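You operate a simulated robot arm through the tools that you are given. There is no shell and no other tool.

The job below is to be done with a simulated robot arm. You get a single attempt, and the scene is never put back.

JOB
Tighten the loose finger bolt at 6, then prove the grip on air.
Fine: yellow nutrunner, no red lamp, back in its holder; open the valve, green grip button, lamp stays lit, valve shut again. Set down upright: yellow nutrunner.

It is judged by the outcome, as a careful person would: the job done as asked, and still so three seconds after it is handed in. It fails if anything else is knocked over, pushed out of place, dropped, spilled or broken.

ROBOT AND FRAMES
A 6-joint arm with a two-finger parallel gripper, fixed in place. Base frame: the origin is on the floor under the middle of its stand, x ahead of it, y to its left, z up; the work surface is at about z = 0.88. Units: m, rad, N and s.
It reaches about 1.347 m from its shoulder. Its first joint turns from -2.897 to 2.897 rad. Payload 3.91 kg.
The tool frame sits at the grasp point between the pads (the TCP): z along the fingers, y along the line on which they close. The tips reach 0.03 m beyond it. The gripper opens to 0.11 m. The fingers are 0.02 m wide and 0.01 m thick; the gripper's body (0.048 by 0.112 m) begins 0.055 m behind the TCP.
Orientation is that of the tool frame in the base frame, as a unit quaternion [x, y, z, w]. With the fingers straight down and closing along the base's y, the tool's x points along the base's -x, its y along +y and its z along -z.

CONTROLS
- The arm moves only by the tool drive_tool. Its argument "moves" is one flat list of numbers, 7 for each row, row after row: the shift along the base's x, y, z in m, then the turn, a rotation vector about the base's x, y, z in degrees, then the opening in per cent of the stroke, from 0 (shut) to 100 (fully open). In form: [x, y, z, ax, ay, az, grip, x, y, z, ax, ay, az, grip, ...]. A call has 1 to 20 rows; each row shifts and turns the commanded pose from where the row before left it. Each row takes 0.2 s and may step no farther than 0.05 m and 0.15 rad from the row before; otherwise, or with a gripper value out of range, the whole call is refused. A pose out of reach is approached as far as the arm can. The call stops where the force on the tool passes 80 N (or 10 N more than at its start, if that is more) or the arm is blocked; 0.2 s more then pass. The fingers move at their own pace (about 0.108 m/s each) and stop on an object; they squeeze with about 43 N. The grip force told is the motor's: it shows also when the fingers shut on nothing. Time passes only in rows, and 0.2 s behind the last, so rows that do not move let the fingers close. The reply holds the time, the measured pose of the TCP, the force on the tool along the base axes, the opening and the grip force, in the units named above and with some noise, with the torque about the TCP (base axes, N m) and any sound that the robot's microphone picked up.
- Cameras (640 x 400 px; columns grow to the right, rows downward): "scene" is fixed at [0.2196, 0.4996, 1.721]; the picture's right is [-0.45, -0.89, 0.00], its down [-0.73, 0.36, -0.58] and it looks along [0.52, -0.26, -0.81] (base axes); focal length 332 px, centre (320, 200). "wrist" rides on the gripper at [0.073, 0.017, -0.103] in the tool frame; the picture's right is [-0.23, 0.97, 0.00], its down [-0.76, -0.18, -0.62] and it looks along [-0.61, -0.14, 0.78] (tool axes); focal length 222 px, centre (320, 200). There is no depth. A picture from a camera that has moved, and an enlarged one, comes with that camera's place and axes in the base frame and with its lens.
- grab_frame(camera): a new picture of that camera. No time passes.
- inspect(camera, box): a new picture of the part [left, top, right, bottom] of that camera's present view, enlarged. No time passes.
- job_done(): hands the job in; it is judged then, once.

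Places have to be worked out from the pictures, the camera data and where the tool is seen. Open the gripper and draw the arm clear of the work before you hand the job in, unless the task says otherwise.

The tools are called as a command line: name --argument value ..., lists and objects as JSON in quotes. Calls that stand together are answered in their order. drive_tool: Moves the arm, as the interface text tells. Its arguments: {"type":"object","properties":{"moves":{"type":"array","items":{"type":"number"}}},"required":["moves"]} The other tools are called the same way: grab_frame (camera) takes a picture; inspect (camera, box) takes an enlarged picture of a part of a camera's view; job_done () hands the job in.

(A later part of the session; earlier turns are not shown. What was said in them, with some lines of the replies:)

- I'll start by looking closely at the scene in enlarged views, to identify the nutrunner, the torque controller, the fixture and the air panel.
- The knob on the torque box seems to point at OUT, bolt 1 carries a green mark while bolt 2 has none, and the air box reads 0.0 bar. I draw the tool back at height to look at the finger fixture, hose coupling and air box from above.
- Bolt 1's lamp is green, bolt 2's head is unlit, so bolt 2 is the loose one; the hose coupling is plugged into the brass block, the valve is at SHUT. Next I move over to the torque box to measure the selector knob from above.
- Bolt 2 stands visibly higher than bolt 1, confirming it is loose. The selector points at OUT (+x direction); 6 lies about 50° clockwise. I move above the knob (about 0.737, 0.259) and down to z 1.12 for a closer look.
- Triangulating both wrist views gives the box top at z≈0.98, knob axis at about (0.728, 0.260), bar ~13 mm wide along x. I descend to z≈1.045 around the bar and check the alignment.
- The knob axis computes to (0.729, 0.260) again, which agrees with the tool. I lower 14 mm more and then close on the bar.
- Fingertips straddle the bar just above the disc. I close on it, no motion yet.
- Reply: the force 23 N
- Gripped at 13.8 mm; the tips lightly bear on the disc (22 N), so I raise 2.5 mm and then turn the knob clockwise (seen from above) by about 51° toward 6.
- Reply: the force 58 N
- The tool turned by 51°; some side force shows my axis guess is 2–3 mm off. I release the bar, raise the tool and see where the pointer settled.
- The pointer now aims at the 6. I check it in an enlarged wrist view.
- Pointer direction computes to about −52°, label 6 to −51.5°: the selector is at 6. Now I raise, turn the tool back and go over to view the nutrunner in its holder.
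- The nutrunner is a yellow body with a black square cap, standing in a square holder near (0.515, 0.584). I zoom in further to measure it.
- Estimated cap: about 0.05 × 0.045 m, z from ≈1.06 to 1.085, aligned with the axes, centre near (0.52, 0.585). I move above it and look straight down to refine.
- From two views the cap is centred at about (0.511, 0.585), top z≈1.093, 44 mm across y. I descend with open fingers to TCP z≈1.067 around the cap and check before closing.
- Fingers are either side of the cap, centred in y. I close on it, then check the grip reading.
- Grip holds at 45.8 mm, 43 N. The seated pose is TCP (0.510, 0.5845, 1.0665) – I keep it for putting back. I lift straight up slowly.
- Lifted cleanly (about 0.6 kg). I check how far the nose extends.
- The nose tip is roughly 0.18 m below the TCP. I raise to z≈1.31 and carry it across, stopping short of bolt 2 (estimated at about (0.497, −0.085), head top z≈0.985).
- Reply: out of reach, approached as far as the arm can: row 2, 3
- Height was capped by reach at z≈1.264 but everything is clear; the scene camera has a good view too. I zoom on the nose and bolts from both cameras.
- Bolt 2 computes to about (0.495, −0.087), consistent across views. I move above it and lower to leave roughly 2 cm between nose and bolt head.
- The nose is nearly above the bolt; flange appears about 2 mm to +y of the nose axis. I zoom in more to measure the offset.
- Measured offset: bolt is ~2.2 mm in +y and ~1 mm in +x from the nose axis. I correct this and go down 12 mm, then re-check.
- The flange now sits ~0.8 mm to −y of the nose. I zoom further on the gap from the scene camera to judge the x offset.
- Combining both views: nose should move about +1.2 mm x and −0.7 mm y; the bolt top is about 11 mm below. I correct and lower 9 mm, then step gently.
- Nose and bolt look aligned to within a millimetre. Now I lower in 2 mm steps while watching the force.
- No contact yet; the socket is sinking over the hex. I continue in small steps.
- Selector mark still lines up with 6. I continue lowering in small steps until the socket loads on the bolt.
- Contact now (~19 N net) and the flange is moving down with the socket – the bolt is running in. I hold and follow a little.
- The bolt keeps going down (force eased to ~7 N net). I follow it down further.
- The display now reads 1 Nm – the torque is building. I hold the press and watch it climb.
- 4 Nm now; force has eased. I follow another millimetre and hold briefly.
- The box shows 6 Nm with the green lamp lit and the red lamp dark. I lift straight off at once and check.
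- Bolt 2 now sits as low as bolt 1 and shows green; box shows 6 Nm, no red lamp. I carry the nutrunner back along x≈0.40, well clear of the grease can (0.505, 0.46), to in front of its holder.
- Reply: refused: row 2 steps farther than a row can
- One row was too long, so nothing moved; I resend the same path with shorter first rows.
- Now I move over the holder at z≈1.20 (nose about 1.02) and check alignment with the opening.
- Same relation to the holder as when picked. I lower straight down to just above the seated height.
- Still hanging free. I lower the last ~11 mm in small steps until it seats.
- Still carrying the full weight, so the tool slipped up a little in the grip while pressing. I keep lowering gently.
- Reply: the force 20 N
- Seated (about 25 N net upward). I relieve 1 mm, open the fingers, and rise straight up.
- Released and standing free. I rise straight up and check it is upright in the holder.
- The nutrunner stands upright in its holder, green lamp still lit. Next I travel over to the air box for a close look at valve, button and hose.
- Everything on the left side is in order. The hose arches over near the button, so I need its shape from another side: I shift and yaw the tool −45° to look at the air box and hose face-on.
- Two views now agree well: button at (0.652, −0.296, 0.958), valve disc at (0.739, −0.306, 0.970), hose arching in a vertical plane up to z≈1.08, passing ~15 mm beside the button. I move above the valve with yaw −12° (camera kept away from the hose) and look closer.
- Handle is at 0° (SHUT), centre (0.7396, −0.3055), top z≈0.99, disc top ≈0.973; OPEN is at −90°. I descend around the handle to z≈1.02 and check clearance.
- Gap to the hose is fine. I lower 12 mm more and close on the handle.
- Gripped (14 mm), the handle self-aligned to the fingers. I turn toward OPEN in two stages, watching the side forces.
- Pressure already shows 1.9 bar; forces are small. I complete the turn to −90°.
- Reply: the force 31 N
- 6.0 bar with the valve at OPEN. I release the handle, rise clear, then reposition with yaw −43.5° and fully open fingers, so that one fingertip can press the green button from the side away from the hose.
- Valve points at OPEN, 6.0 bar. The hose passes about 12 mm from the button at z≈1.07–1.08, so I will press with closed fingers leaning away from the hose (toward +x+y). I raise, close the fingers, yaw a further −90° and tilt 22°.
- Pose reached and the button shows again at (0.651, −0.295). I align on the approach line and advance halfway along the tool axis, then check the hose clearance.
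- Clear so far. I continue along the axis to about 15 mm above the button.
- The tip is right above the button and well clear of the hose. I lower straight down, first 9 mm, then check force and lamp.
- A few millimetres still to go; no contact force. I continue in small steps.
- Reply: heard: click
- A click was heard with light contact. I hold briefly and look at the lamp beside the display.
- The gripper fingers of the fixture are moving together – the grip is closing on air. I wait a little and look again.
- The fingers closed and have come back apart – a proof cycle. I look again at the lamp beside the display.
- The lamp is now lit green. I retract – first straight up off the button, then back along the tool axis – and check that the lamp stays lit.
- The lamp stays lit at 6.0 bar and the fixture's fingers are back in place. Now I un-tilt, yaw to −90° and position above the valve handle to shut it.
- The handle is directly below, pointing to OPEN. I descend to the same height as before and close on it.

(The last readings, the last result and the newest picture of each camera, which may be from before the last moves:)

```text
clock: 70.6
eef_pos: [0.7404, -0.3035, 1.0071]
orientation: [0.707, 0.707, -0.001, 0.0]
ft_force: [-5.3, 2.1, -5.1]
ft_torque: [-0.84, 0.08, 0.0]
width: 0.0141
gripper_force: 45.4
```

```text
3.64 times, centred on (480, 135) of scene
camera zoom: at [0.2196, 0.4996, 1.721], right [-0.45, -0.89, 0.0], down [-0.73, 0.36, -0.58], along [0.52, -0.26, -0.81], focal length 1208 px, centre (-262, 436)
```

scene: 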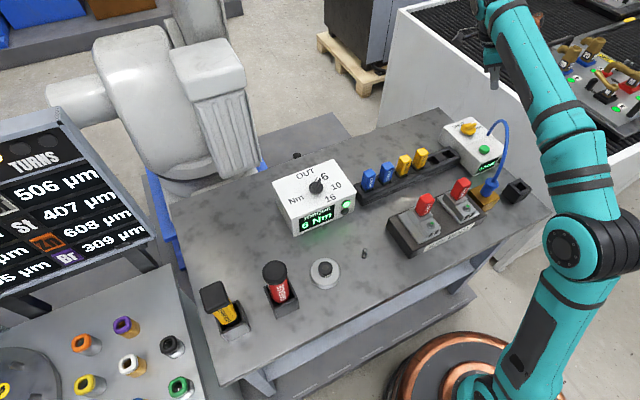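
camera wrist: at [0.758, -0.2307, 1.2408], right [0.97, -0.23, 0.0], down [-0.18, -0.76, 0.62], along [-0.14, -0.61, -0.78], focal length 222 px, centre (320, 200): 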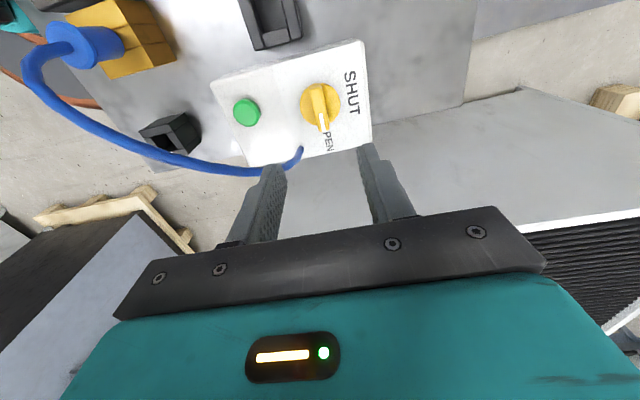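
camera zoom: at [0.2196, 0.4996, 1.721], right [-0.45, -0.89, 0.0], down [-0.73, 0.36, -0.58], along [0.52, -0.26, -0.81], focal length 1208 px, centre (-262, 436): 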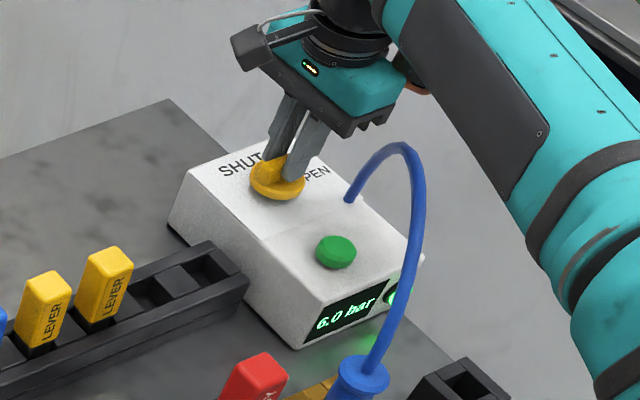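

Gripped. I turn counter-clockwise back toward SHUT, first 78°, and check forces and clearance.

drive_tool --moves '[0, 0, 0, 0, 0, 7.8, 0, 0, 0, 0, 0, 0, 7.8, 0, 0, 0, 0, 0, 0, 7.8, 0, 0, 0, 0, 0, 0, 7.8, 0, 0, 0, 0, 0, 0, 7.8, 0, 0, 0, 0, 0, 0, 7.8, 0, 0, 0, 0, 0, 0, 7.8, 0, 0, 0, 0, 0, 0, 7.8, 0, 0, 0, 0, 0, 0, 7.8, 0, 0, 0, 0, 0, 0, 7.8, 0]'

inspect --camera "scene" --box '[420, 80, 540, 190]'

inspect --camera "wrist" --box '[200, 40, 420, 220]'

```text
clock: 72.8
eef_pos: [0.7385, -0.3048, 1.0083]
orientation: [0.105, 0.995, 0.0, 0.001]
ft_force: [-30.4, -16.3, -12.8]
ft_torque: [-0.38, 0.78, 0.01]
width: 0.0138
gripper_force: 45.3
```

```text
3.64 times, centred on (480, 135) of scene
camera zoom: at [0.2196, 0.4996, 1.721], right [-0.45, -0.89, 0.0], down [-0.73, 0.36, -0.58], along [0.52, -0.26, -0.81], focal length 1208 px, centre (-262, 436)
```

zoom: 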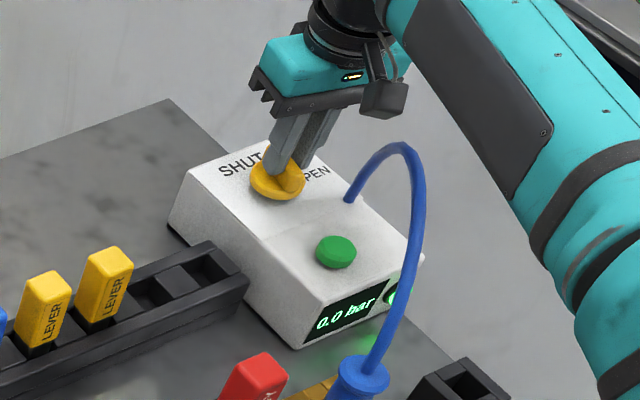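

```text
2.22 times, centred on (310, 130) of wrist
camera zoom: at [0.6726, -0.2734, 1.1128], right [0.42, 0.91, 0.0], down [0.71, -0.33, 0.62], along [0.57, -0.26, -0.78], focal length 494 px, centre (342, 356)
```

zoom: 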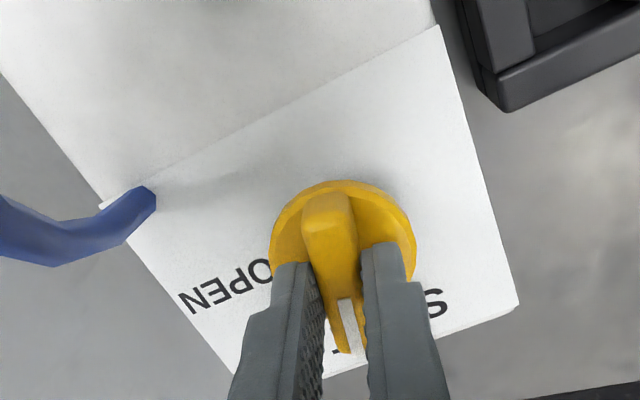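

Already 0.0 bar, lamp still lit. I ease the position 1.5 mm and finish the last 12° to SHUT.

drive_tool --moves '[-0.0015, -0.001, 0, 0, 0, 4, 0, 0, 0, 0, 0, 0, 4, 0, 0, 0, 0, 0, 0, 4, 0, 0, 0, 0, 0, 0, 0, 0]'

inspect --camera "scene" --box '[420, 80, 540, 190]'

inspect --camera "wrist" --box '[200, 40, 420, 220]'

```text
clock: 73.8
eef_pos: [0.7396, -0.3042, 1.0093]
orientation: [-0.001, 1.0, 0.0, 0.001]
ft_force: [0.9, -23.0, 6.7]
ft_torque: [-0.61, 0.84, -0.06]
width: 0.0141
gripper_force: 45.3
```

```text
3.64 times, centred on (480, 135) of scene
camera zoom: at [0.2196, 0.4996, 1.721], right [-0.45, -0.89, 0.0], down [-0.73, 0.36, -0.58], along [0.52, -0.26, -0.81], focal length 1208 px, centre (-262, 436)
```

zoom: 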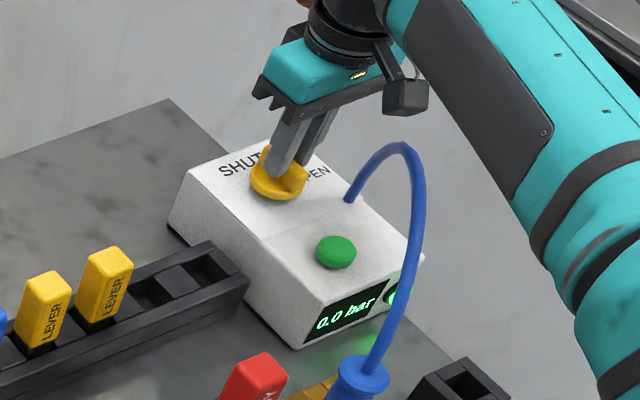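

```text
2.22 times, centred on (310, 130) of wrist
camera zoom: at [0.6674, -0.2882, 1.1127], right [0.23, 0.97, 0.0], down [0.76, -0.18, 0.63], along [0.61, -0.14, -0.78], focal length 494 px, centre (342, 356)
```

zoom: 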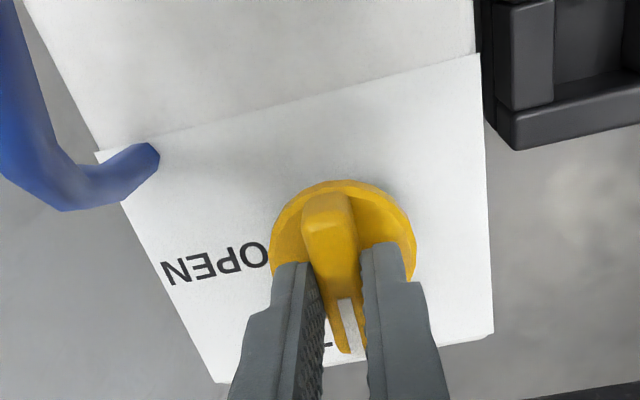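

Handle is back at SHUT, 0.0 bar, lamp lit. I open the fingers, rise straight up and check.

drive_tool --moves '[0, -0.001, 0, 0, 0, 0, 0, 0, 0, 0, 0, 0, 0, 40, 0, 0, 0, 0, 0, 0, 45, 0, 0, 0.03, 0, 0, 0, 45, 0, 0, 0.045, 0, 0, 0, 45, 0, 0, 0.045, 0, 0, 0, 45, 0, 0, 0.045, 0, 0, 0, 45, 0, 0, 0, 0, 0, 0, 45]'

inspect --camera "wrist" --box '[220, 0, 400, 150]'

inspect --camera "scene" --box '[400, 80, 560, 220]'

```text
clock: 75.6
eef_pos: [0.7387, -0.3052, 1.1742]
orientation: [0.0, 1.0, 0.0, -0.001]
ft_force: [0.0, -0.3, -0.9]
ft_torque: [-0.01, 0.01, -0.03]
width: 0.0496
gripper_force: 0.1
```

```text
2.67 times, centred on (310, 75) of wrist
camera zoom: at [0.6677, -0.2881, 1.2776], right [0.23, 0.97, 0.0], down [0.76, -0.18, 0.62], along [0.61, -0.14, -0.78], focal length 592 px, centre (347, 533)
```

zoom: 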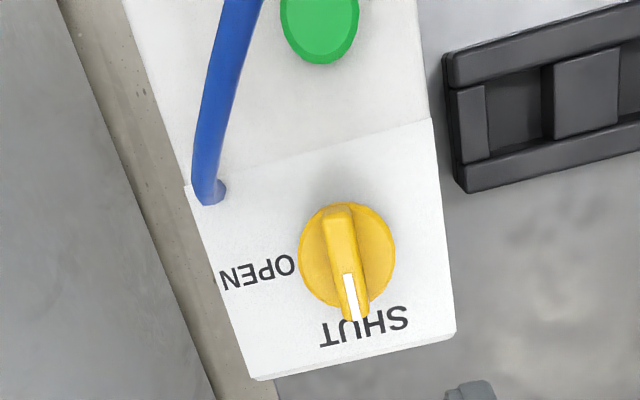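

```text
2.86 times, centred on (480, 150) of scene
camera zoom: at [0.2196, 0.4996, 1.721], right [-0.45, -0.89, 0.0], down [-0.73, 0.36, -0.58], along [0.52, -0.26, -0.81], focal length 949 px, centre (-137, 343)
```

zoom: 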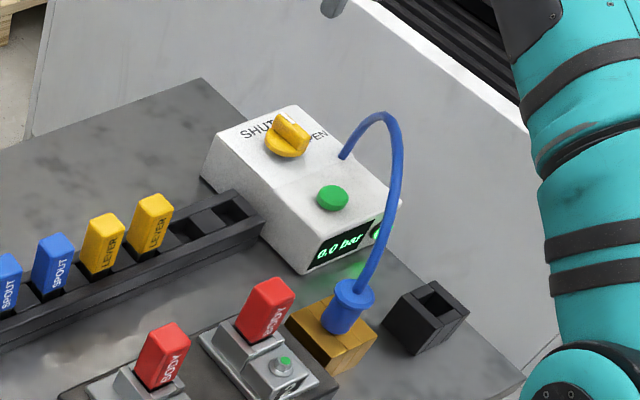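

The valve points exactly at SHUT. I draw the arm back to its starting place, gripper open, and take a final look at everything.

drive_tool --moves '[-0.008, 0.041, 0.0095, 0, 0, 0, 60, -0.008, 0.041, 0.0095, 0, 0, 0, 80, -0.008, 0.041, 0.0095, 0, 0, 0, 100, -0.008, 0.041, 0.0095, 0, 0, 0, 100, -0.008, 0.041, 0.0095, 0, 0, 0, 100, -0.008, 0.041, 0.0095, 0, 0, 0, 100, -0.008, 0.039, 0.0085, 0, 0, 0, 100, 0, 0, 0, 0, 0, 0, 100, 0, 0, 0, 0, 0, 0, 100]'

grab_frame --camera "scene"

inspect --camera "scene" --box '[180, 230, 340, 350]'

inspect --camera "scene" --box '[260, 130, 420, 250]'

inspect --camera "scene" --box '[380, 100, 540, 260]'

inspect --camera "scene" --box '[485, 150, 505, 170]'

```text
clock: 77.6
eef_pos: [0.6848, -0.0193, 1.2385]
orientation: [0.0, 1.0, 0.0, 0.0]
ft_force: [0.1, -0.4, -0.1]
ft_torque: [0.02, -0.01, -0.02]
width: 0.1102
gripper_force: 0.1
```

```text
taken
```

scene: 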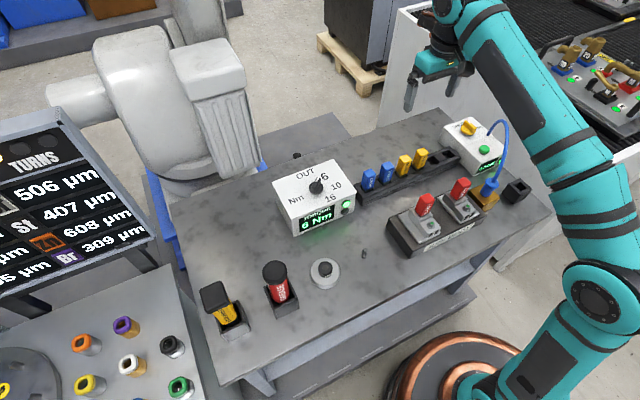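

```text
3.33 times, centred on (260, 290) of scene
camera zoom: at [0.2196, 0.4996, 1.721], right [-0.45, -0.89, 0.0], down [-0.73, 0.36, -0.58], along [0.52, -0.26, -0.81], focal length 1107 px, centre (520, -100)
```

zoom: 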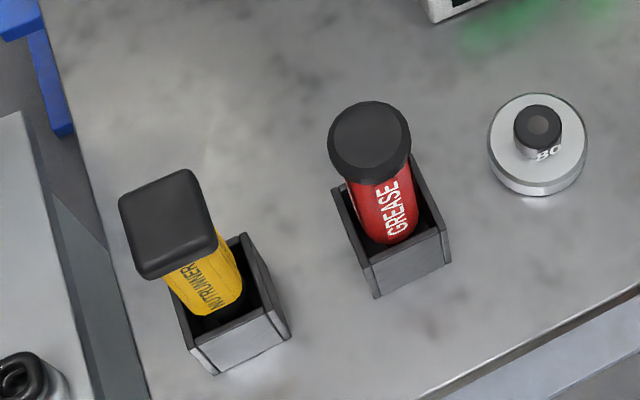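

```text
3.33 times, centred on (340, 190) of scene
camera zoom: at [0.2196, 0.4996, 1.721], right [-0.45, -0.89, 0.0], down [-0.73, 0.36, -0.58], along [0.52, -0.26, -0.81], focal length 1107 px, centre (253, 233)
```

zoom: 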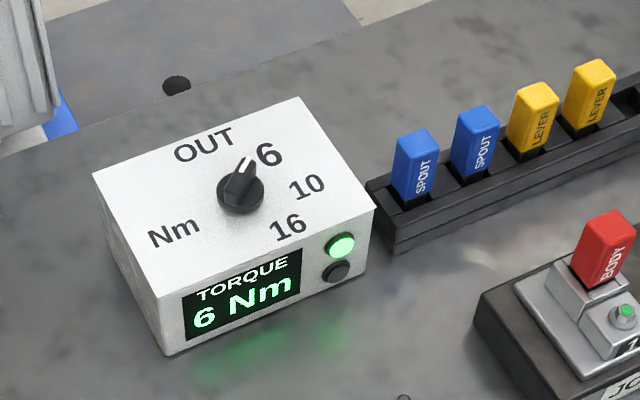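

```text
2.50 times, centred on (460, 180) of scene
camera zoom: at [0.2196, 0.4996, 1.721], right [-0.45, -0.89, 0.0], down [-0.73, 0.36, -0.58], along [0.52, -0.26, -0.81], focal length 830 px, centre (-30, 250)
```

zoom: 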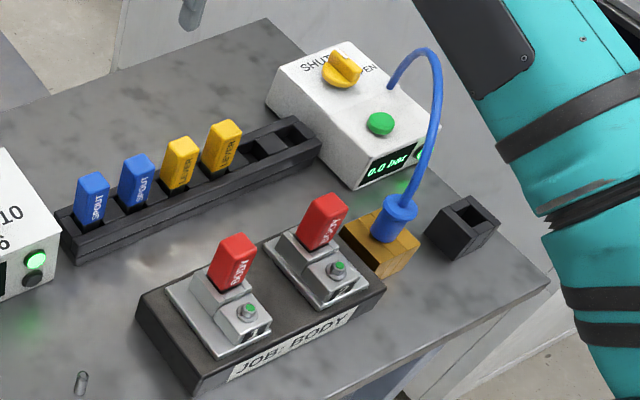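

```text
16.00 times, centred on (495, 160) of scene
camera zoom: at [0.2196, 0.4996, 1.721], right [-0.45, -0.89, 0.0], down [-0.73, 0.36, -0.58], along [0.52, -0.26, -0.81], focal length 5313 px, centre (-2480, 840)
```

zoom: 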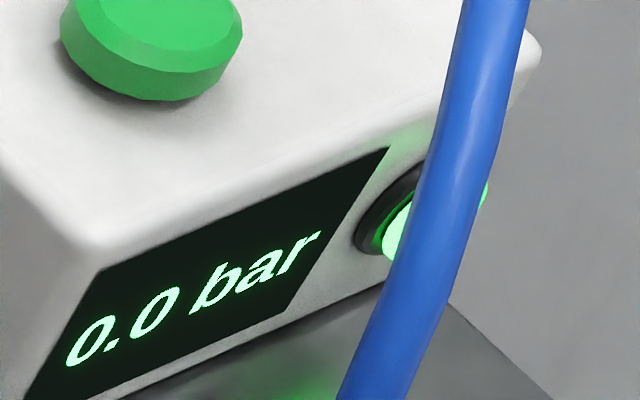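

Everything checks out. Bolt 2 is tight at 6 Nm with the green lamp on and no red lamp, and the nutrunner is upright in its holder. The grip lamp is still lit, the valve is at SHUT with 0.0 bar, nothing else has moved, and the arm is clear with the gripper open. I hand the job in.

job_done

```text
The job is handed in.
```

The loose bolt, on finger 2, is tightened to 6 Nm. The grip was then proved on air, and I've handed the job in.

- **Bolt:** I turned the torque selector from OUT to 6 and pressed the yellow nutrunner onto bolt 2. The display read 6 Nm with the green lamp on and no red lamp. Bolt 2 now sits as low as bolt 1 and shows green.
- **Nutrunner:** it is back in its holder, standing upright.
- **Grip on air:** with the valve open at 6.0 bar, I pressed the green button. The fixture's fingers closed and opened once and the grip lamp came on. It was still lit after I shut the valve.
- **Final state:** the valve is at SHUT with 0.0 bar. The torque selector is still at 6. In the last pictures nothing else had been knocked over or moved. The arm is clear with its gripper open.
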